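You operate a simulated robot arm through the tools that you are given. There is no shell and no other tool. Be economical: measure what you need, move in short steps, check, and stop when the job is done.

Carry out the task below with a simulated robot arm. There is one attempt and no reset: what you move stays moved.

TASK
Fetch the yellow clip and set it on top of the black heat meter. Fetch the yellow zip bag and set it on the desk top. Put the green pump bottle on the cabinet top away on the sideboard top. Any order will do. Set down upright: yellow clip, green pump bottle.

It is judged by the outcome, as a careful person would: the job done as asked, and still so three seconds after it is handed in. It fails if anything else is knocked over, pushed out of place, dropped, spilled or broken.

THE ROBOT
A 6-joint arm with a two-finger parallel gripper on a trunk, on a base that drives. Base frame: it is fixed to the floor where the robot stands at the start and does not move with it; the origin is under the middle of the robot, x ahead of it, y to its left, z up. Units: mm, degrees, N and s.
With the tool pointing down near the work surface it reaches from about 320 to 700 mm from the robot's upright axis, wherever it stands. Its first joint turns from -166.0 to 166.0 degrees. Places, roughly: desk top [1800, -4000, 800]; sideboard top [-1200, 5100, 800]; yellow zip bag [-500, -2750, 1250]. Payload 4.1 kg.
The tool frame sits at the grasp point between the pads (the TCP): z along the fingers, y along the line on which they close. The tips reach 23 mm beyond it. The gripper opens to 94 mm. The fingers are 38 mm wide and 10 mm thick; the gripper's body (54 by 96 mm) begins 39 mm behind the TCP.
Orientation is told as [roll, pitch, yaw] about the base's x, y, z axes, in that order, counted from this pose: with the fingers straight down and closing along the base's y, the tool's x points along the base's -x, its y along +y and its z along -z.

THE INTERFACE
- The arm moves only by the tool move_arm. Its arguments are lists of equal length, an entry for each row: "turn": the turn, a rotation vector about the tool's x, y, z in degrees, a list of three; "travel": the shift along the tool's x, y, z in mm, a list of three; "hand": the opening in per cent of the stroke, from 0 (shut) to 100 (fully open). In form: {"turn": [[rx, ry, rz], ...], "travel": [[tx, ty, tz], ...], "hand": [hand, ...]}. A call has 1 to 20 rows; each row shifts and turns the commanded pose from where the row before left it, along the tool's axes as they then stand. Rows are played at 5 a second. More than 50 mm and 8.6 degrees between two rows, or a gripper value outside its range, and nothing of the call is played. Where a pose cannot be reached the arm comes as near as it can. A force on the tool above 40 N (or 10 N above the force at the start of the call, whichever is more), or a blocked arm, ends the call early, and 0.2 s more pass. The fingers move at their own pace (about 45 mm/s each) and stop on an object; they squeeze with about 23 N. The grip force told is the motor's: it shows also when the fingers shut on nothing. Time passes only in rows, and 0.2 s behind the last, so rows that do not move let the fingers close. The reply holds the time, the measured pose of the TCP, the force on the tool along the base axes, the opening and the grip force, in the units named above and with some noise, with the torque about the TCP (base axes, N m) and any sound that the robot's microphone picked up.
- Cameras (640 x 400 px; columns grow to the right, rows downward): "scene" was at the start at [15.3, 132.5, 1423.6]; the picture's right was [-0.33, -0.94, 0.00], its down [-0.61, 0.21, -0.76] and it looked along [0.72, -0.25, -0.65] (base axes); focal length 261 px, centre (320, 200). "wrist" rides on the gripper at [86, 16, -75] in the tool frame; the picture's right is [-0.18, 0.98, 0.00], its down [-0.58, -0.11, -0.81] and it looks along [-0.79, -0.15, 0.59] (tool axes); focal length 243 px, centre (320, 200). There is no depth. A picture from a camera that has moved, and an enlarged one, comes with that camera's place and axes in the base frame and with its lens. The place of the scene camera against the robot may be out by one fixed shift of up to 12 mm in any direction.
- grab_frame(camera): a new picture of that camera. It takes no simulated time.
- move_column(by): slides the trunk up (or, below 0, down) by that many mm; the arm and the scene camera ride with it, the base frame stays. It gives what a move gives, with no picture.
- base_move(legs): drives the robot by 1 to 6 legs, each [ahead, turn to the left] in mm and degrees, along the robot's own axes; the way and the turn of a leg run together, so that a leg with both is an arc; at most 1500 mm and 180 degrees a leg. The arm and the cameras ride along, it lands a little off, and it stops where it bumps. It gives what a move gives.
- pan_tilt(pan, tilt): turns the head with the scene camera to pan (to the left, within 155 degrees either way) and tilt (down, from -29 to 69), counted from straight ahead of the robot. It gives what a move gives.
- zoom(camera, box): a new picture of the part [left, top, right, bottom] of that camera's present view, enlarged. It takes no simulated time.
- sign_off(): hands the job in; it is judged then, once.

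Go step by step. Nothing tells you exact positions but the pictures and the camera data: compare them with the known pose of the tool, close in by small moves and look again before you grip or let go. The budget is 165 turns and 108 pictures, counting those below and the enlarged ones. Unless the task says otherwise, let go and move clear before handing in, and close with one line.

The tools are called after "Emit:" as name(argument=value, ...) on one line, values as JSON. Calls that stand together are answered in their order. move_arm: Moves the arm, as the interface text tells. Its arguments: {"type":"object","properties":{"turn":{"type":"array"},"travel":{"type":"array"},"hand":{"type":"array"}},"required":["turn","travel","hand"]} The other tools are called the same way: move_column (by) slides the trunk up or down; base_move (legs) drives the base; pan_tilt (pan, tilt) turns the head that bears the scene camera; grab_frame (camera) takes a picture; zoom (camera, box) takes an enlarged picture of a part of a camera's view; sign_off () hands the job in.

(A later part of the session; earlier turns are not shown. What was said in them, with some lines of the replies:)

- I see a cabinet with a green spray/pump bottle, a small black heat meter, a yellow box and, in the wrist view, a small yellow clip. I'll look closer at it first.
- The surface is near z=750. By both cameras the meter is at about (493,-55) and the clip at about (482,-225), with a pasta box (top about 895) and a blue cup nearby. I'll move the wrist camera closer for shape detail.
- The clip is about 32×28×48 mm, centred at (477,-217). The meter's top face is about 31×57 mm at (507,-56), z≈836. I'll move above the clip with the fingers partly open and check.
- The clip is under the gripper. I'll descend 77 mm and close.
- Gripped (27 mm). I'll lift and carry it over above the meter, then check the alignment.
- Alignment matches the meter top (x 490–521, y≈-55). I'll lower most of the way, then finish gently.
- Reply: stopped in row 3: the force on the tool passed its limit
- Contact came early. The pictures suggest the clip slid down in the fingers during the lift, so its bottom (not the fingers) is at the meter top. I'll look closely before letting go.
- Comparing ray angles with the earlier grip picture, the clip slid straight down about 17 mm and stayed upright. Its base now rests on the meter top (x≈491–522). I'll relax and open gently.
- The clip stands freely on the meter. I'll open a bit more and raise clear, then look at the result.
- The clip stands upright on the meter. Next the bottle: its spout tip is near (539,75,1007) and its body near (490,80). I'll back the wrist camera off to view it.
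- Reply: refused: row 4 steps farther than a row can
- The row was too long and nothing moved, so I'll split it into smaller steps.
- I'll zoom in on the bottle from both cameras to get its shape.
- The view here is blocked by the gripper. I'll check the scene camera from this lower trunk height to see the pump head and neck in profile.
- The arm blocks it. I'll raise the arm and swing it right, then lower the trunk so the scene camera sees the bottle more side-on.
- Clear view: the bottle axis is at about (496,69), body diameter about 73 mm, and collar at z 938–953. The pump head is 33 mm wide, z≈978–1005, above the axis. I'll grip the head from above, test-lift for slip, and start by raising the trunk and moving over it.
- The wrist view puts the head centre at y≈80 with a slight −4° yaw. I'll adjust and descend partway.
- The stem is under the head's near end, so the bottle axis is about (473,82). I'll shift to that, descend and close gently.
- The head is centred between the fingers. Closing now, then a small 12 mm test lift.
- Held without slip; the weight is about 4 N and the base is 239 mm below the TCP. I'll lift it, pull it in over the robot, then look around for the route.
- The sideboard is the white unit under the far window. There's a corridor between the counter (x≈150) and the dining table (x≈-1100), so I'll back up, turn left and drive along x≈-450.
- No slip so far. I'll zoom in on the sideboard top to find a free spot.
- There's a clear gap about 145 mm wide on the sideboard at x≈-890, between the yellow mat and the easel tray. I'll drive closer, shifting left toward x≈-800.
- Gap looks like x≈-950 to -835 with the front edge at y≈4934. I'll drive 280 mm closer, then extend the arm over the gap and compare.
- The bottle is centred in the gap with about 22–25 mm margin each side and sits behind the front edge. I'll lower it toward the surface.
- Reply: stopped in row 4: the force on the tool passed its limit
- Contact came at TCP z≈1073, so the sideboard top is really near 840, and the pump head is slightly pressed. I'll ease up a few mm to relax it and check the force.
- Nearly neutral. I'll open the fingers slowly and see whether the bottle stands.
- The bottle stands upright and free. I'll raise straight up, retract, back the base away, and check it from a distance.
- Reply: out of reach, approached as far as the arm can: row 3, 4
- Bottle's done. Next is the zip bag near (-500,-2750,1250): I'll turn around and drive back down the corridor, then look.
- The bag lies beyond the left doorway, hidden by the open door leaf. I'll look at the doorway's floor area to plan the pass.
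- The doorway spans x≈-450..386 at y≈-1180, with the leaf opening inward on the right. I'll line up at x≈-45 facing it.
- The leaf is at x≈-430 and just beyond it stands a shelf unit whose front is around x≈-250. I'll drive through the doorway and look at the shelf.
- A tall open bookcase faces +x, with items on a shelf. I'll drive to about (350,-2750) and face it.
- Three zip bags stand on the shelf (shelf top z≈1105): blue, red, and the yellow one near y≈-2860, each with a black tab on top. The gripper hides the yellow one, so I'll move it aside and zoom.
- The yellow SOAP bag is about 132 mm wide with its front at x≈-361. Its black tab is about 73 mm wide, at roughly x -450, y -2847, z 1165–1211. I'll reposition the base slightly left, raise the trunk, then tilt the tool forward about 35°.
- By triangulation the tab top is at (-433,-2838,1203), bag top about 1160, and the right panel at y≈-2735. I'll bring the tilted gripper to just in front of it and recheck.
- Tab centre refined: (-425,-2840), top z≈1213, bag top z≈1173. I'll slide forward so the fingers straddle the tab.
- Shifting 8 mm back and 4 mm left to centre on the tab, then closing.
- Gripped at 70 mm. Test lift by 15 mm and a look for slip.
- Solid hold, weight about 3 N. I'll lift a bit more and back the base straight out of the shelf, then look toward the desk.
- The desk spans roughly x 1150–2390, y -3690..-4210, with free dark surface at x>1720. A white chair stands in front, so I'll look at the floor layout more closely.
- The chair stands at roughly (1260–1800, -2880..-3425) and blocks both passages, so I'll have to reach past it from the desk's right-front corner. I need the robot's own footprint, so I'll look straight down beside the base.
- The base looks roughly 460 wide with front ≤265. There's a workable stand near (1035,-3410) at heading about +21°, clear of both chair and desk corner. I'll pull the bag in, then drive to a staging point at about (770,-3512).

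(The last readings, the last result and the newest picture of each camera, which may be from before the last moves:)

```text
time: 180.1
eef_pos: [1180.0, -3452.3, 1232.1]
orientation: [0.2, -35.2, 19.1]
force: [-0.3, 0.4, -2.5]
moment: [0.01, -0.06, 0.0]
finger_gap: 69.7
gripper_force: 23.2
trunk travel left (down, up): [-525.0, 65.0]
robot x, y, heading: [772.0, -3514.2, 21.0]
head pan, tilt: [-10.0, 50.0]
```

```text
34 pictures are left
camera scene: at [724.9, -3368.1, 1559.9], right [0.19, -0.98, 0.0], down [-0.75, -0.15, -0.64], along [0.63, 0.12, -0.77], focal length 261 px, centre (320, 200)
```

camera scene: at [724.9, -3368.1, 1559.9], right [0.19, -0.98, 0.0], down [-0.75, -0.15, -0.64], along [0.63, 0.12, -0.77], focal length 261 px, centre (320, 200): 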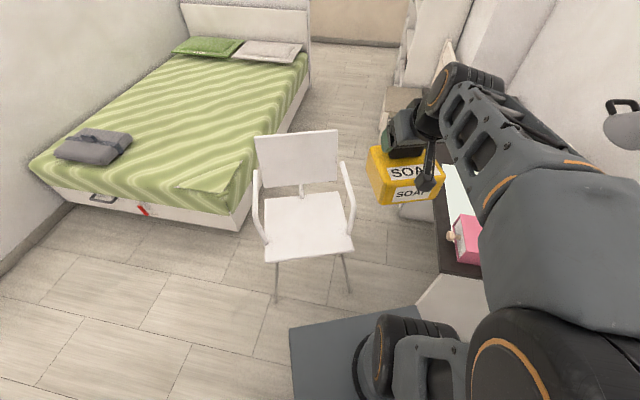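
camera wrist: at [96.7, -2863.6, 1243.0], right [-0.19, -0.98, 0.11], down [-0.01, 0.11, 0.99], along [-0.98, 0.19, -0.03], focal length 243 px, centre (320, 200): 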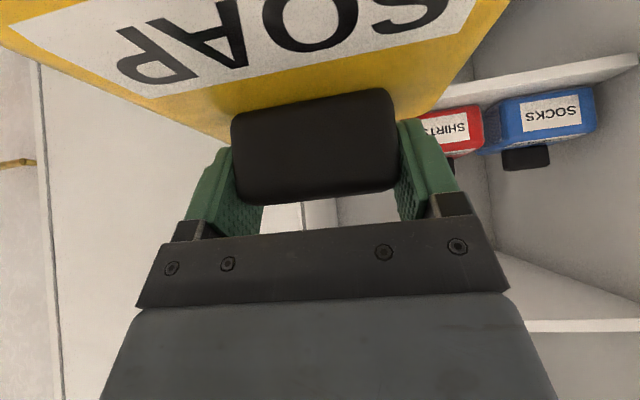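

Chair legs measure at (1213,-3014) and (1336,-3432), desk corner at (1153,-3675). I'll advance 255 mm, keeping about 45 mm from the chair.

Emit:
base_move(legs=[[255, 0]])

Emit:
pan_tilt(pan=-45, tilt=35)

Emit:
grab_frame(camera="scene")

```text
time: 181.9
eef_pos: [1418.9, -3358.0, 1231.0]
orientation: [0.2, -34.9, 19.2]
force: [-0.5, 0.0, -3.9]
moment: [0.04, -0.07, 0.0]
finger_gap: 70.0
gripper_force: 22.5
trunk travel left (down, up): [-525.0, 65.0]
robot x, y, heading: [1006.6, -3421.1, 21.2]
head pan, tilt: [-10.0, 50.0]
```

```text
time: 182.9
eef_pos: [1419.6, -3358.0, 1233.3]
orientation: [0.1, -35.1, 19.1]
force: [-0.5, -0.1, -3.1]
moment: [0.01, -0.07, 0.02]
finger_gap: 70.1
gripper_force: 23.0
trunk travel left (down, up): [-525.0, 65.0]
robot x, y, heading: [1005.7, -3427.3, 21.4]
head pan, tilt: [-45.0, 35.0]
```

```text
33 pictures are left
camera scene: at [968.0, -3326.1, 1581.7], right [-0.4, -0.92, 0.0], down [-0.53, 0.23, -0.82], along [0.75, -0.33, -0.57], focal length 261 px, centre (320, 200)
```

scene: 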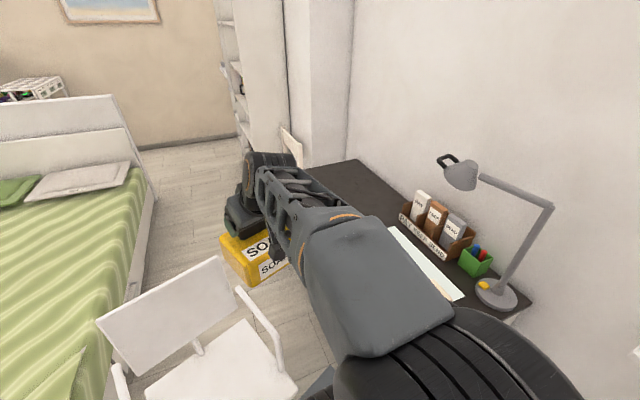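

Clear. Now I'll rotate the tool yaw to 0° (bag square with the desk) and extend over the free part of the desk at the current height.

Emit:
move_arm(turn=[[2.74, 0, 3.88], [2.74, 0, 3.88], [2.74, 0, 3.88], [2.74, 0, 3.88], [0, 0, 0], [0, 0, 0], [0, 0, 0], [0, 0, 0], [0, 0, 0], [0, 0, 0], [0, 0, 0], [0, 0, 0], [0, 0, 0]], travel=[[0, 0, 0], [0, 0, 0], [0, 0, 0], [0, 0, 0], [-22.2, -33.9, 15.7], [-22.2, -33.9, 15.7], [-22.2, -33.9, 15.7], [-22.2, -33.9, 15.7], [-22.2, -33.9, 15.7], [-22.2, -33.9, 15.7], [-22.2, -33.9, 15.7], [-22.2, -33.9, 15.7], [0, 0, 0]], hand=[0, 0, 0, 0, 0, 0, 0, 0, 0, 0, 0, 0, 0])

Emit:
grab_frame(camera="scene")

```text
time: 185.7
eef_pos: [1639.0, -3630.4, 1231.3]
orientation: [0.1, -34.9, 0.2]
force: [0.8, -0.5, -2.9]
moment: [0.0, -0.07, 0.0]
finger_gap: 69.9
gripper_force: 23.0
trunk travel left (down, up): [-525.0, 65.0]
robot x, y, heading: [1010.3, -3421.4, 21.5]
head pan, tilt: [-45.0, 35.0]
```

```text
32 pictures are left
camera scene: at [968.1, -3326.5, 1581.7], right [-0.4, -0.92, 0.0], down [-0.53, 0.23, -0.82], along [0.75, -0.33, -0.57], focal length 261 px, centre (320, 200)
```

scene: 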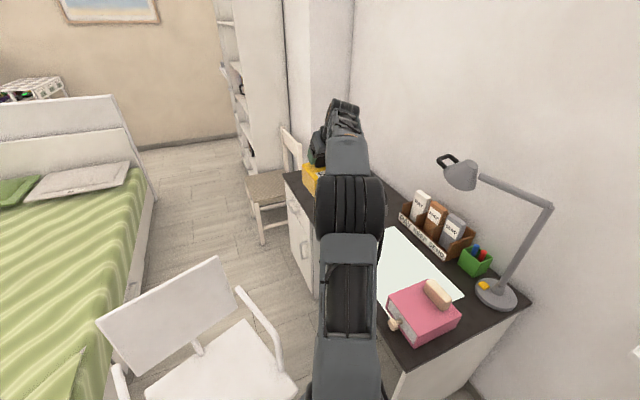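

Emit:
move_arm(turn=[[0, 0, 0], [0, 0, 0], [0, 0, 0], [0, 0, 0], [0, 0, 0]], travel=[[-22.2, -34.5, 15.7], [-22.2, -34.5, 15.7], [-22.2, -34.5, 15.7], [-22.2, -34.5, 15.7], [0, 0, 0]], hand=[0, 0, 0, 0, 0])

Emit:
grab_frame(camera="scene")

Emit:
grab_frame(camera="wrist")

```text
time: 186.9
eef_pos: [1677.0, -3722.9, 1198.3]
orientation: [0.0, -35.0, 0.2]
force: [0.3, -0.3, -4.3]
moment: [0.05, -0.07, -0.01]
finger_gap: 70.0
gripper_force: 22.9
out of reach, approached as far as the arm can: row 2, 3, 4
trunk travel left (down, up): [-525.0, 65.0]
robot x, y, heading: [1007.7, -3415.5, 21.1]
head pan, tilt: [-45.0, 35.0]
```

```text
31 pictures are left
camera scene: at [968.2, -3326.2, 1581.7], right [-0.4, -0.92, 0.0], down [-0.53, 0.23, -0.82], along [0.75, -0.33, -0.57], focal length 261 px, centre (320, 200)
```

scene: 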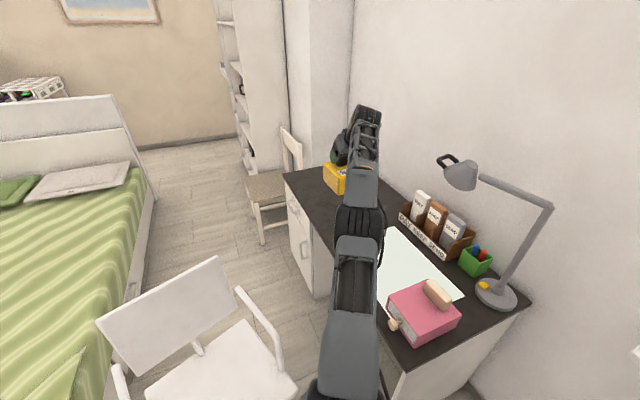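

```text
30 pictures are left
camera wrist: at [1563.6, -3706.5, 1209.7], right [0.15, 0.98, 0.11], down [0.01, -0.11, 0.99], along [0.99, -0.14, -0.03], focal length 243 px, centre (320, 200)
```

wrist: 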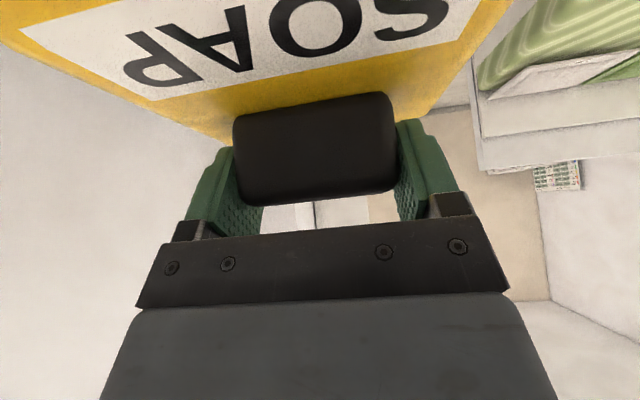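

At this height the arm is fully stretched; reach should grow as the wrist comes down to shoulder level. I'll lower about 220 mm along vertical and see where it gets.

Emit:
move_arm(turn=[[0, 0, 0], [0, 0, 0], [0, 0, 0], [0, 0, 0], [0, 0, 0], [0, 0, 0], [0, 0, 0]], travel=[[21.1, 0, 30], [21.1, 0, 30], [21.1, 0, 30], [21.1, 0, 30], [21.1, 0, 30], [21.1, 0, 30], [0, 0, 0]], hand=[0, 0, 0, 0, 0, 0, 0])

Emit:
grab_frame(camera="wrist")

Emit:
grab_frame(camera="scene")

```text
time: 188.5
eef_pos: [1676.6, -3723.1, 976.4]
orientation: [0.2, -35.0, 0.2]
force: [-0.8, 0.2, -3.4]
moment: [-0.01, -0.04, 0.04]
finger_gap: 70.0
gripper_force: 23.5
trunk travel left (down, up): [-525.0, 65.0]
robot x, y, heading: [1007.1, -3420.2, 21.2]
head pan, tilt: [-45.0, 35.0]
```

```text
29 pictures are left
camera wrist: at [1563.8, -3707.2, 988.6], right [0.15, 0.98, 0.11], down [0.01, -0.11, 0.99], along [0.99, -0.14, -0.03], focal length 243 px, centre (320, 200)
```

wrist: 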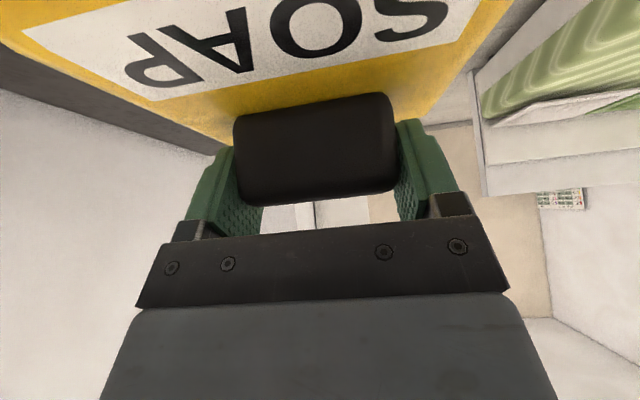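

```text
28 pictures are left
camera scene: at [968.3, -3326.6, 1581.7], right [-0.4, -0.92, 0.0], down [-0.53, 0.23, -0.82], along [0.75, -0.33, -0.57], focal length 261 px, centre (320, 200)
```

scene: 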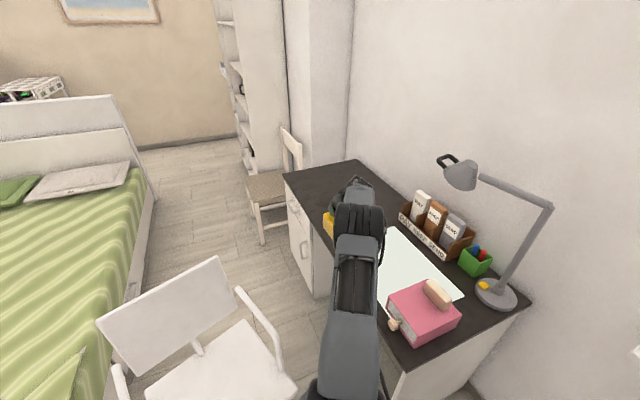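

Now extending outward at this height toward (1742,-3750).

Emit:
move_arm(turn=[[0, 0, 0], [0, 0, 0], [0, 0, 0]], travel=[[-27, -14, 19], [-27, -14, 19], [0, 0, 0]], hand=[0, 0, 0])

Emit:
zoom(camera="scene", box=[270, 140, 480, 340])

```text
time: 189.3
eef_pos: [1722.7, -3739.4, 974.0]
orientation: [0.0, -35.0, 0.2]
force: [0.2, 0.9, -3.7]
moment: [0.01, -0.07, -0.01]
finger_gap: 69.8
gripper_force: 23.0
out of reach, approached as far as the arm can: row 2
trunk travel left (down, up): [-525.0, 65.0]
robot x, y, heading: [1009.6, -3420.5, 21.4]
head pan, tilt: [-45.0, 35.0]
```

```text
2.00 times, centred on (375, 240) of scene
camera zoom: at [968.3, -3326.7, 1581.7], right [-0.4, -0.92, 0.0], down [-0.53, 0.23, -0.82], along [0.75, -0.33, -0.57], focal length 521 px, centre (210, 120)
```

zoom: 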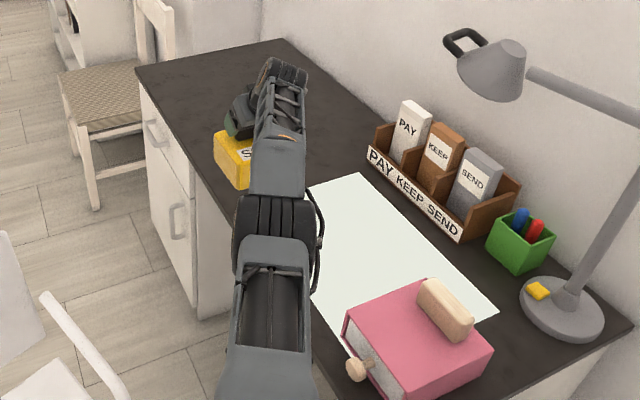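

Reach limit here is about 704 mm at the wrist, and the paper sheet's left edge looks to be at x≈1703. I'll creep the base 35 mm forward (still clear of the chair leg), then lower the trunk 80 mm and re-measure.

Emit:
base_move(legs=[[35, 0]])

Emit:
move_column(by=-80)

Emit:
move_arm(turn=[[0, 0, 0], [0, 0, 0]], travel=[[12, -25, -8], [0, 0, 0]], hand=[0, 0])

Emit:
grab_frame(camera="scene")

Emit:
grab_frame(camera="wrist")

```text
time: 190.2
eef_pos: [1757.0, -3726.6, 975.9]
orientation: [0.0, -35.2, 0.2]
force: [-0.2, 0.4, -3.2]
moment: [0.03, -0.08, 0.03]
finger_gap: 69.9
gripper_force: 22.7
trunk travel left (down, up): [-525.0, 65.0]
robot x, y, heading: [1039.0, -3410.4, 21.3]
head pan, tilt: [-45.0, 35.0]
```

```text
time: 191.3
eef_pos: [1756.0, -3725.0, 895.1]
orientation: [0.0, -35.2, 0.2]
force: [0.0, 0.1, -4.1]
moment: [0.0, -0.06, 0.01]
finger_gap: 70.1
gripper_force: 22.2
trunk travel left (down, up): [-445.0, 145.0]
robot x, y, heading: [1042.0, -3404.7, 21.6]
head pan, tilt: [-45.0, 35.0]
```

```text
time: 191.9
eef_pos: [1741.2, -3749.5, 895.1]
orientation: [0.0, -35.2, 0.2]
force: [-0.5, -0.6, -3.1]
moment: [0.02, -0.05, -0.01]
finger_gap: 69.8
gripper_force: 23.5
trunk travel left (down, up): [-445.0, 145.0]
robot x, y, heading: [1040.3, -3408.2, 21.5]
head pan, tilt: [-45.0, 35.0]
```

```text
26 pictures are left
camera scene: at [1001.3, -3314.1, 1501.8], right [-0.4, -0.92, 0.0], down [-0.53, 0.23, -0.82], along [0.75, -0.33, -0.57], focal length 261 px, centre (320, 200)
```

scene: 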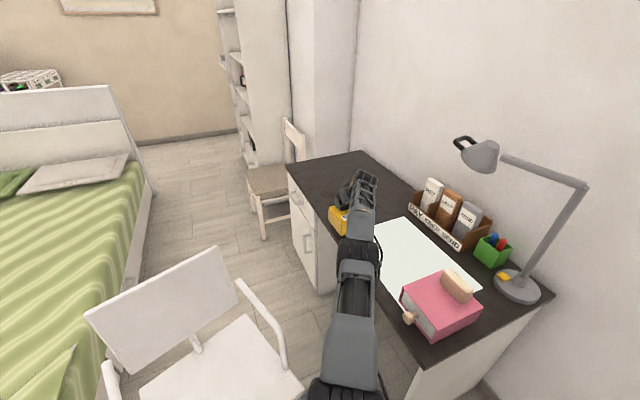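

```text
25 pictures are left
camera wrist: at [1628.7, -3734.0, 906.6], right [0.15, 0.98, 0.11], down [0.01, -0.11, 0.99], along [0.99, -0.14, -0.03], focal length 243 px, centre (320, 200)
```

wrist: 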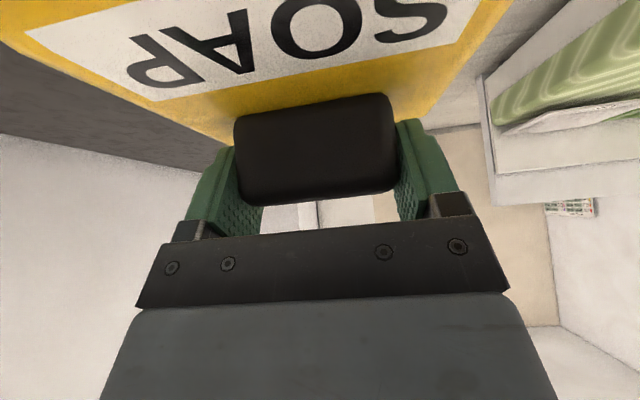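

Emit:
zoom(camera="scene", box=[290, 150, 450, 290])

```text
2.86 times, centred on (370, 220) of scene
camera zoom: at [1001.3, -3314.1, 1501.8], right [-0.4, -0.92, 0.0], down [-0.53, 0.23, -0.82], along [0.75, -0.33, -0.57], focal length 745 px, centre (177, 143)
```

zoom: 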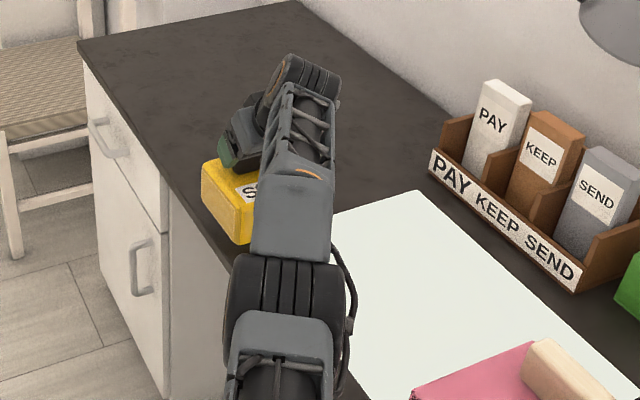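

The bag here would still overlap the sheet by about 30 mm. My plan is to set it down briefly, re-grip its tab with a flatter tool (about 60°) to gain reach, and carry it about 45 mm farther. Lowering now with contact watch.

Emit:
move_arm(turn=[[0, 0, 0], [0, 0, 0], [0, 0, 0], [0, 0, 0], [0, 0, 0], [0, 0, 0], [0, 0, 0]], travel=[[7, -3, 10], [7, -3, 10], [2.3, 0, 3.3], [2.3, 0, 3.3], [2.3, 0, 3.3], [0, 0, 0], [0, 0, 0]], hand=[0, 0, 0, 0, 0, 0, 0])

```text
time: 193.5
eef_pos: [1737.7, -3755.7, 859.0]
orientation: [-0.1, -35.1, 0.3]
force: [0.6, 0.6, -3.1]
moment: [-0.01, -0.08, -0.01]
finger_gap: 70.1
gripper_force: 23.0
out of reach, approached as far as the arm can: row 1
trunk travel left (down, up): [-445.0, 145.0]
robot x, y, heading: [1044.7, -3406.9, 21.4]
head pan, tilt: [-45.0, 35.0]
```

Emit:
move_arm(turn=[[0, 0, 0], [0, 0, 0], [0, 0, 0], [0, 0, 0], [0, 0, 0], [0, 0, 0]], travel=[[1.7, 0, 2.5], [1.7, 0, 2.5], [1.7, 0, 2.5], [1.7, 0, 2.5], [1.7, 0, 2.5], [1.7, 0, 2.5]], hand=[0, 0, 0, 0, 0, 0])

Emit:
zoom(camera="scene", box=[290, 150, 450, 290])

```text
time: 195.0
eef_pos: [1738.3, -3756.9, 855.5]
orientation: [-0.6, -36.2, 0.4]
force: [1.4, -0.6, 10.5]
moment: [0.82, 0.78, 0.02]
finger_gap: 70.3
gripper_force: 22.5
out of reach, approached as far as the arm can: row 5
trunk travel left (down, up): [-445.0, 145.0]
robot x, y, heading: [1038.4, -3406.4, 21.2]
head pan, tilt: [-45.0, 35.0]
stopped in row 6: the force on the tool passed its limit (the readings are from after the stop); the commanded pose is now the measured one
```

```text
2.86 times, centred on (370, 220) of scene
camera zoom: at [999.8, -3313.1, 1501.1], right [-0.4, -0.92, 0.0], down [-0.52, 0.23, -0.82], along [0.75, -0.33, -0.57], focal length 745 px, centre (177, 143)
```

zoom: 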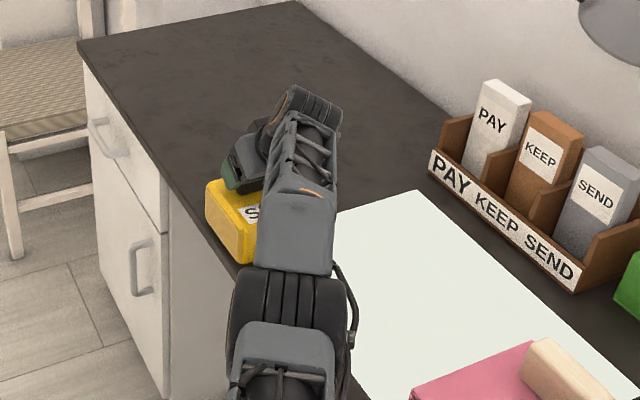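

Contact at TCP z≈855, so the desk is at about 750. The bag's resting flat, so I'll open the fingers.

Emit:
move_arm(turn=[[0, 0, 0], [0, 0, 0], [0, 0, 0], [0, 0, 0], [0, 0, 0], [0, 0, 0]], travel=[[-0.6, 0, -0.8], [0, 0, 0], [0, 0, 0], [0, 0, 0], [0, 0, 0], [0, 0, 0]], hand=[0, 76, 79, 85, 92, 100])

Emit:
grab_frame(camera="wrist")

```text
time: 196.4
eef_pos: [1737.4, -3757.7, 855.6]
orientation: [-0.5, -36.0, 0.4]
force: [-3.4, -5.8, 14.4]
moment: [0.51, 0.18, 0.19]
finger_gap: 91.3
gripper_force: 0.0
trunk travel left (down, up): [-445.0, 145.0]
robot x, y, heading: [1039.2, -3406.2, 21.3]
head pan, tilt: [-45.0, 35.0]
```

```text
22 pictures are left
camera wrist: at [1625.5, -3740.6, 864.7], right [0.15, 0.98, 0.1], down [0.0, -0.1, 0.99], along [0.99, -0.15, -0.01], focal length 243 px, centre (320, 200)
```

wrist: 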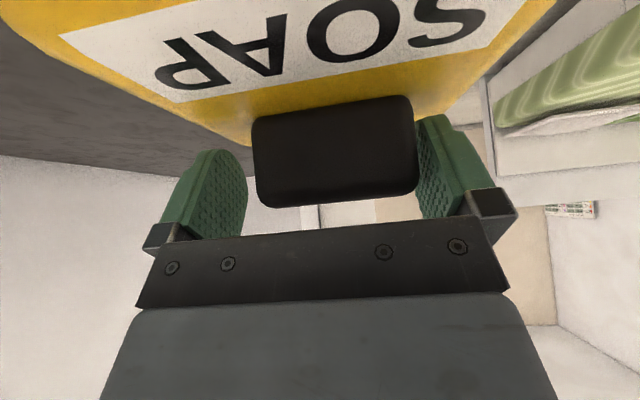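

The +y finger is pressing the bag's top. I'll raise straight up a little to clear.

Emit:
move_arm(turn=[[0, 0, 0], [0, 0, 0], [0, 0, 0]], travel=[[-2.9, 0, -4.1], [-2.9, 0, -4.1], [0, 0, 0]], hand=[100, 100, 100])

Emit:
grab_frame(camera="wrist")

Emit:
zoom(camera="scene", box=[290, 150, 450, 290])

```text
time: 197.2
eef_pos: [1738.5, -3755.4, 863.4]
orientation: [-0.4, -35.9, 0.4]
force: [0.1, 0.1, -0.9]
moment: [-0.01, 0.0, 0.0]
finger_gap: 93.7
gripper_force: 0.1
trunk travel left (down, up): [-445.0, 145.0]
robot x, y, heading: [1038.6, -3406.4, 21.2]
head pan, tilt: [-45.0, 35.0]
```

```text
21 pictures are left
camera wrist: at [1626.3, -3740.2, 872.5], right [0.15, 0.98, 0.1], down [0.0, -0.1, 0.99], along [0.99, -0.15, -0.02], focal length 243 px, centre (320, 200)
```

wrist: 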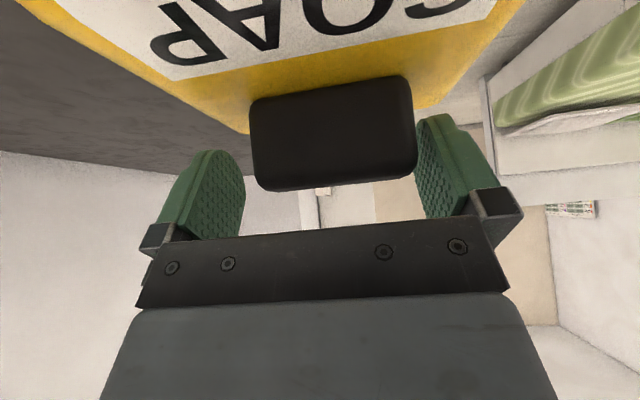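

```text
2.86 times, centred on (370, 220) of scene
camera zoom: at [1001.0, -3313.6, 1501.6], right [-0.4, -0.92, 0.0], down [-0.53, 0.23, -0.82], along [0.75, -0.33, -0.57], focal length 745 px, centre (177, 143)
```

zoom: 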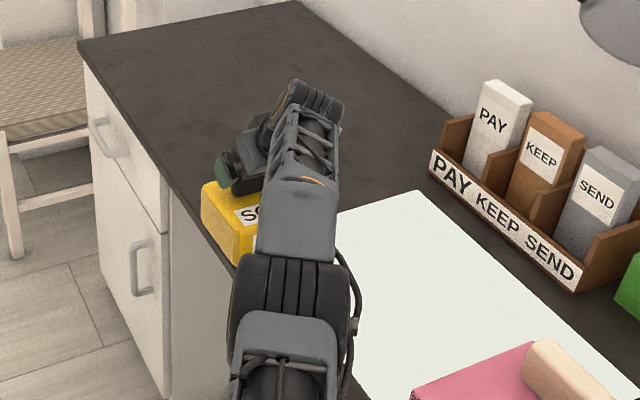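

The bag now sits at about (1752,-3748), flush with the desk's front edge. I'll centre on the tab, pitch the tool to 60°, and re-grip.

Emit:
move_arm(turn=[[0, 0, 0], [0, -8, 0], [0, -8, 0], [0, -8, 0], [0, 0, 0], [0, 0, 0]], travel=[[0, 7, 0], [0, 0, 0], [0, 0, 0], [0, 0, 0], [1.8, 0, 6.8], [0, 0, 0]], hand=[100, 100, 100, 100, 100, 100])

Emit:
grab_frame(camera="wrist")

```text
time: 198.6
eef_pos: [1744.0, -3750.1, 857.2]
orientation: [-0.8, -59.9, 0.8]
force: [-0.1, -0.1, -0.9]
moment: [0.0, 0.02, -0.02]
finger_gap: 94.2
gripper_force: 0.1
trunk travel left (down, up): [-445.0, 145.0]
robot x, y, heading: [1038.0, -3411.3, 21.4]
head pan, tilt: [-45.0, 35.0]
```

```text
19 pictures are left
camera wrist: at [1637.4, -3733.6, 820.8], right [0.09, 0.98, 0.15], down [-0.41, -0.1, 0.91], along [0.91, -0.14, 0.39], focal length 243 px, centre (320, 200)
```

wrist: 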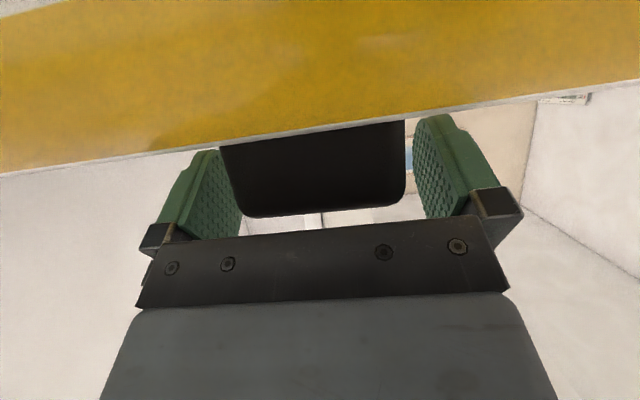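

Tab is between the fingers. Closing and lifting 20 mm.

Emit:
move_arm(turn=[[0, 0, 0], [0, 0, 0], [0, 0, 0], [0, 0, 0], [0, 0, 0], [0, 0, 0]], travel=[[0, 0, 0], [0, 0, 0], [0, 0, 0], [0, 0, 0], [0, 0, 0], [0, 0, 0]], hand=[90, 80, 60, 40, 10, 0])

Emit:
move_arm(turn=[[0, 0, 0], [0, 0, 0], [0, 0, 0], [0, 0, 0], [0, 0, 0]], travel=[[-4.3, 0, -2.5], [-4.3, 0, -2.5], [-4.3, 0, -2.5], [-4.3, 0, -2.5], [0, 0, 0]], hand=[0, 0, 0, 0, 0])

Emit:
grab_frame(camera="wrist")

```text
time: 200.0
eef_pos: [1744.2, -3748.9, 858.4]
orientation: [-0.8, -59.8, 0.8]
force: [-0.5, 1.5, -0.4]
moment: [0.35, -0.05, -0.03]
finger_gap: 69.8
gripper_force: 22.7
trunk travel left (down, up): [-445.0, 145.0]
robot x, y, heading: [1040.7, -3406.1, 21.3]
head pan, tilt: [-45.0, 35.0]
```

```text
time: 201.2
eef_pos: [1744.8, -3749.8, 878.3]
orientation: [-0.7, -59.8, 0.8]
force: [-0.2, -0.4, -3.1]
moment: [-0.01, -0.1, 0.03]
finger_gap: 70.1
gripper_force: 23.1
trunk travel left (down, up): [-445.0, 145.0]
robot x, y, heading: [1042.4, -3407.5, 21.2]
head pan, tilt: [-45.0, 35.0]
```

```text
18 pictures are left
camera wrist: at [1637.7, -3733.5, 840.9], right [0.09, 0.98, 0.15], down [-0.4, -0.1, 0.91], along [0.91, -0.14, 0.39], focal length 243 px, centre (320, 200)
```

wrist: 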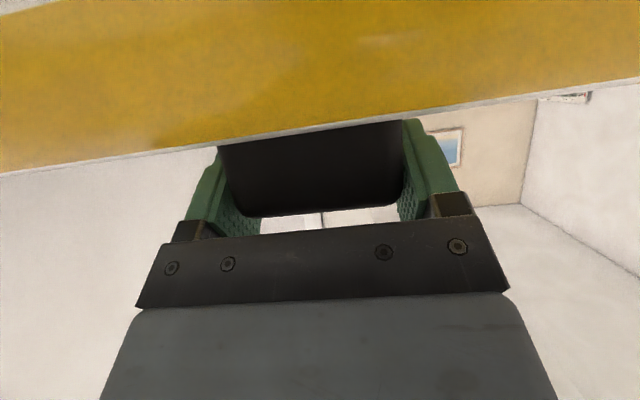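

Held. Now moving farther: +40 mm in x and -15 mm in y.

Emit:
move_arm(turn=[[0, 0, 0], [0, 0, 0], [0, 0, 0], [0, 0, 0]], travel=[[-6.7, -5, 11.5], [-6.7, -5, 11.5], [-6.7, -5, 11.5], [0, 0, 0]], hand=[0, 0, 0, 0])

Emit:
zoom(camera="scene", box=[290, 150, 450, 290])

```text
time: 202.2
eef_pos: [1780.1, -3762.8, 878.6]
orientation: [-0.7, -59.9, 0.7]
force: [-0.6, 0.2, -3.4]
moment: [-0.03, -0.1, -0.04]
finger_gap: 70.0
gripper_force: 23.0
out of reach, approached as far as the arm can: row 3
trunk travel left (down, up): [-445.0, 145.0]
robot x, y, heading: [1041.0, -3406.6, 21.3]
head pan, tilt: [-45.0, 35.0]
```

```text
2.86 times, centred on (370, 220) of scene
camera zoom: at [1001.5, -3313.8, 1501.7], right [-0.4, -0.92, 0.0], down [-0.53, 0.23, -0.82], along [0.75, -0.33, -0.57], focal length 745 px, centre (177, 143)
```

zoom: 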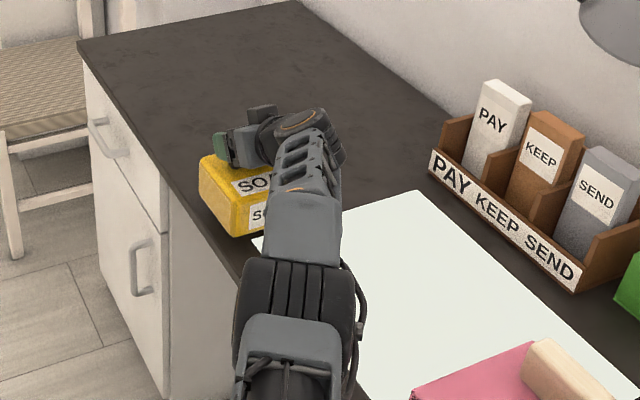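

Nearly clear of the sheet corner, only a few mm short. I'll pitch up 5° more (gains about 15 mm at the bag's near edge) and nudge forward.

Emit:
move_arm(turn=[[0, -5, 0], [0, 0, 0], [0, 0, 0]], travel=[[0, 0, 0], [-3.4, -3, 7.2], [0, 0, 0]], hand=[0, 0, 0])

Emit:
zoom(camera="scene", box=[310, 170, 410, 260])

```text
time: 203.0
eef_pos: [1785.8, -3765.0, 876.4]
orientation: [-0.9, -64.7, 0.9]
force: [0.3, -0.4, -3.7]
moment: [0.0, -0.06, -0.01]
finger_gap: 69.8
gripper_force: 23.1
trunk travel left (down, up): [-445.0, 145.0]
robot x, y, heading: [1038.5, -3407.1, 21.2]
head pan, tilt: [-45.0, 35.0]
```

```text
4.44 times, centred on (360, 215) of scene
camera zoom: at [1001.6, -3313.9, 1501.8], right [-0.4, -0.92, 0.0], down [-0.53, 0.23, -0.82], along [0.75, -0.33, -0.57], focal length 1159 px, centre (142, 133)
```

zoom: 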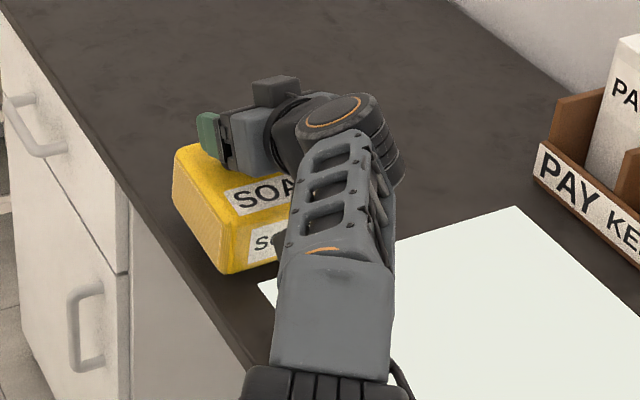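

Now it clears the sheet by about 5 mm and is well inside the front edge. Lowering gently until contact.

Emit:
move_arm(turn=[[0, 0, 0], [0, 0, 0], [0, 0, 0], [0, 0, 0], [0, 0, 0], [0, 0, 0], [0, 0, 0], [0, 0, 0], [0, 0, 0], [0, 0, 0]], travel=[[4.5, 0, 2.1], [3.6, 0, 1.7], [1.8, 0, 0.85], [1.8, 0, 0.85], [1.8, 0, 0.85], [1.8, 0, 0.85], [1.8, 0, 0.85], [1.8, 0, 0.85], [1.8, 0, 0.85], [0, 0, 0]], hand=[0, 0, 0, 0, 0, 0, 0, 0, 0, 0])

Emit:
zoom(camera="scene", box=[310, 170, 410, 260])

```text
time: 205.2
eef_pos: [1783.5, -3763.8, 858.3]
orientation: [-0.9, -65.0, 1.1]
force: [9.0, -1.0, 18.5]
moment: [0.48, 0.14, -0.12]
finger_gap: 70.2
gripper_force: 23.2
out of reach, approached as far as the arm can: row 1
trunk travel left (down, up): [-445.0, 145.0]
robot x, y, heading: [1036.2, -3406.8, 21.5]
head pan, tilt: [-45.0, 35.0]
```

```text
4.44 times, centred on (360, 215) of scene
camera zoom: at [1000.0, -3312.8, 1501.7], right [-0.4, -0.92, 0.0], down [-0.52, 0.23, -0.82], along [0.75, -0.33, -0.57], focal length 1159 px, centre (142, 133)
```

zoom: 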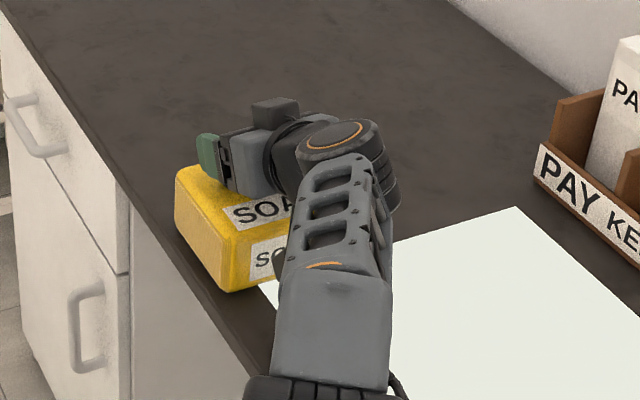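

The bag is down, its near edge flush with the sheet's edge. I'll ease the pressure, then open slowly.

Emit:
move_arm(turn=[[0, 0, 0], [0, 0, 0], [0, 0, 0], [0, 0, 0]], travel=[[-1.8, 0, -0.85], [-1.8, 0, -0.85], [0, 0, 0], [0, 0, 0]], hand=[0, 0, 0, 0])

```text
time: 206.2
eef_pos: [1783.6, -3765.2, 856.1]
orientation: [-0.8, -64.6, 0.8]
force: [-0.5, 1.3, -0.9]
moment: [-0.03, 0.21, -0.15]
finger_gap: 70.2
gripper_force: 23.3
trunk travel left (down, up): [-445.0, 145.0]
robot x, y, heading: [1042.1, -3406.3, 21.3]
head pan, tilt: [-45.0, 35.0]
```

Emit:
move_arm(turn=[[0, 0, 0], [0, 0, 0], [0, 0, 0], [0, 0, 0], [0, 0, 0], [0, 0, 0]], travel=[[0, 0, 0], [0, 0, 0], [0, 0, 0], [0, 0, 0], [0, 0, 0], [0, 0, 0]], hand=[75, 77, 80, 85, 92, 100])

Emit:
grab_frame(camera="wrist")

Emit:
zoom(camera="scene", box=[310, 170, 410, 260])

```text
time: 207.6
eef_pos: [1782.8, -3764.8, 860.2]
orientation: [-0.9, -64.9, 0.9]
force: [-0.2, 0.0, -0.3]
moment: [0.05, -0.02, -0.05]
finger_gap: 94.1
gripper_force: 0.0
trunk travel left (down, up): [-445.0, 145.0]
robot x, y, heading: [1042.3, -3407.5, 21.4]
head pan, tilt: [-45.0, 35.0]
```

```text
14 pictures are left
camera wrist: at [1680.9, -3748.9, 812.9], right [0.08, 0.98, 0.16], down [-0.48, -0.1, 0.87], along [0.87, -0.14, 0.47], focal length 243 px, centre (320, 200)
```

wrist: 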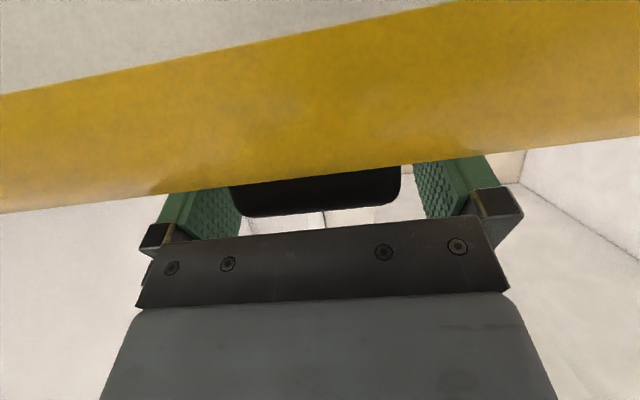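

```text
4.44 times, centred on (360, 215) of scene
camera zoom: at [1001.0, -3313.6, 1501.7], right [-0.4, -0.92, 0.0], down [-0.53, 0.23, -0.82], along [0.75, -0.33, -0.57], focal length 1159 px, centre (142, 133)
```

zoom: 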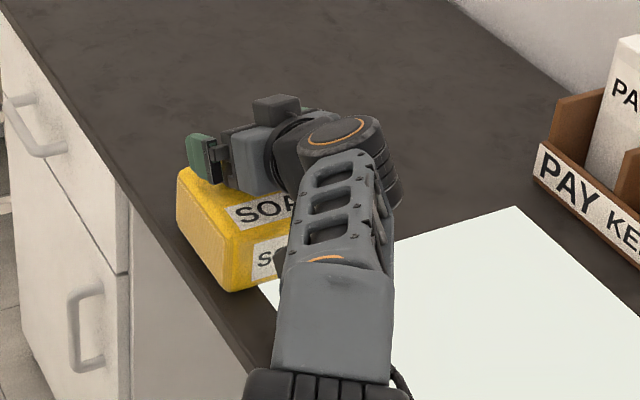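

The bag stands free on the desk. I'll withdraw back and up from the tab, then raise the arm.

Emit:
move_arm(turn=[[0, 0, 0], [0, 0, 0], [0, 0, 0], [0, 0, 0], [0, 0, 0], [0, 0, 0], [0, 0, 0], [0, 0, 0], [0, 0, 0]], travel=[[3.3, 0, -26], [3.3, 0, -26], [3.3, 0, -26], [3.3, 0, -26], [-36, 0, -17], [-36, 0, -17], [-36, 0, -17], [-36, 0, -17], [0, 0, 0]], hand=[100, 100, 100, 100, 100, 100, 100, 100, 100])

Emit:
move_column(by=100)

Emit:
base_move(legs=[[-320, 0]])

Emit:
grab_frame(camera="scene")

```text
time: 209.6
eef_pos: [1683.6, -3762.3, 1052.1]
orientation: [-0.9, -65.0, 0.9]
force: [0.7, -0.7, 0.1]
moment: [0.01, 0.02, -0.02]
finger_gap: 93.8
gripper_force: 0.0
trunk travel left (down, up): [-445.0, 145.0]
robot x, y, heading: [1041.6, -3409.6, 21.6]
head pan, tilt: [-45.0, 35.0]
```

```text
time: 210.9
eef_pos: [1684.5, -3762.6, 1150.2]
orientation: [-0.9, -64.9, 0.9]
force: [0.3, -0.7, 0.2]
moment: [-0.01, -0.01, 0.01]
finger_gap: 93.9
gripper_force: 0.0
trunk travel left (down, up): [-545.0, 45.0]
robot x, y, heading: [1042.4, -3406.2, 21.2]
head pan, tilt: [-45.0, 35.0]
```

```text
time: 213.0
eef_pos: [1384.4, -3880.0, 1150.2]
orientation: [-1.0, -64.8, 0.9]
force: [-0.9, 0.3, -0.2]
moment: [0.0, 0.04, -0.01]
finger_gap: 93.8
gripper_force: 0.2
trunk travel left (down, up): [-545.0, 45.0]
robot x, y, heading: [743.2, -3528.3, 21.2]
head pan, tilt: [-45.0, 35.0]
```

```text
12 pictures are left
camera scene: at [701.2, -3430.4, 1601.7], right [-0.4, -0.92, 0.0], down [-0.53, 0.23, -0.82], along [0.75, -0.33, -0.57], focal length 261 px, centre (320, 200)
```

scene: 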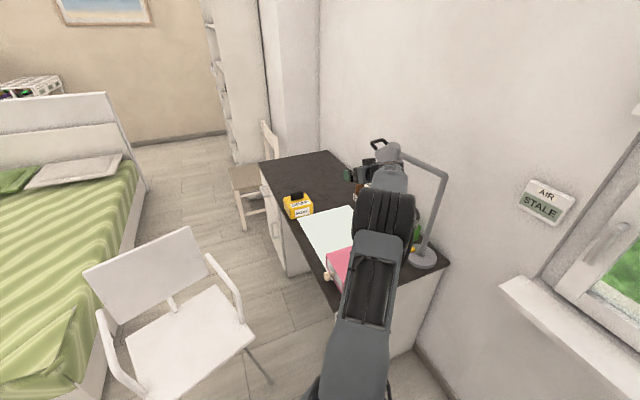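

The bag is on the desk. My gripper is near the lamp, so I'll move it away from it and zoom in to verify.

Emit:
move_arm(turn=[[0, 0, 0], [0, 0, 0], [0, 0, 0], [0, 0, 0], [0, 0, 0], [0, 0, 0], [0, 0, 0]], travel=[[0, 45, 0], [0, 45, 0], [0, 45, 0], [0, 45, 0], [0, 45, 0], [0, 45, 0], [0, 0, 0]], hand=[100, 100, 100, 100, 100, 100, 100])

Emit:
zoom(camera="scene", box=[240, 120, 480, 320])

```text
time: 214.6
eef_pos: [1385.1, -3608.4, 1148.5]
orientation: [-0.8, -64.7, 1.1]
force: [-0.2, 0.2, 0.2]
moment: [0.02, 0.0, -0.01]
finger_gap: 93.8
gripper_force: 0.1
trunk travel left (down, up): [-545.0, 45.0]
robot x, y, heading: [744.8, -3531.5, 21.1]
head pan, tilt: [-45.0, 35.0]
```

```text
2.00 times, centred on (360, 220) of scene
camera zoom: at [701.7, -3429.9, 1601.7], right [-0.4, -0.92, 0.0], down [-0.53, 0.23, -0.82], along [0.75, -0.33, -0.57], focal length 521 px, centre (240, 160)
```

zoom: 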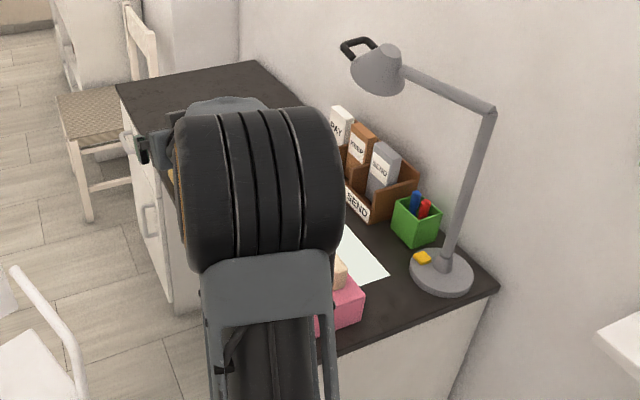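

Everything checks out. The clip stands upright on the heat meter. The bottle is upright on the sideboard, with its spout tip where it should be in the picture taken after I backed off. The SOAP bag stands on the desk, the nearby objects look undisturbed, and the gripper is clear, so I'm handing in.

Emit:
sign_off()

```text
The job is handed in.
```

I set the yellow clip upright on the black heat meter, the green pump bottle upright on the sideboard, and the yellow zip bag on the desk with one edge right against the paper sheet there, then handed the job in.
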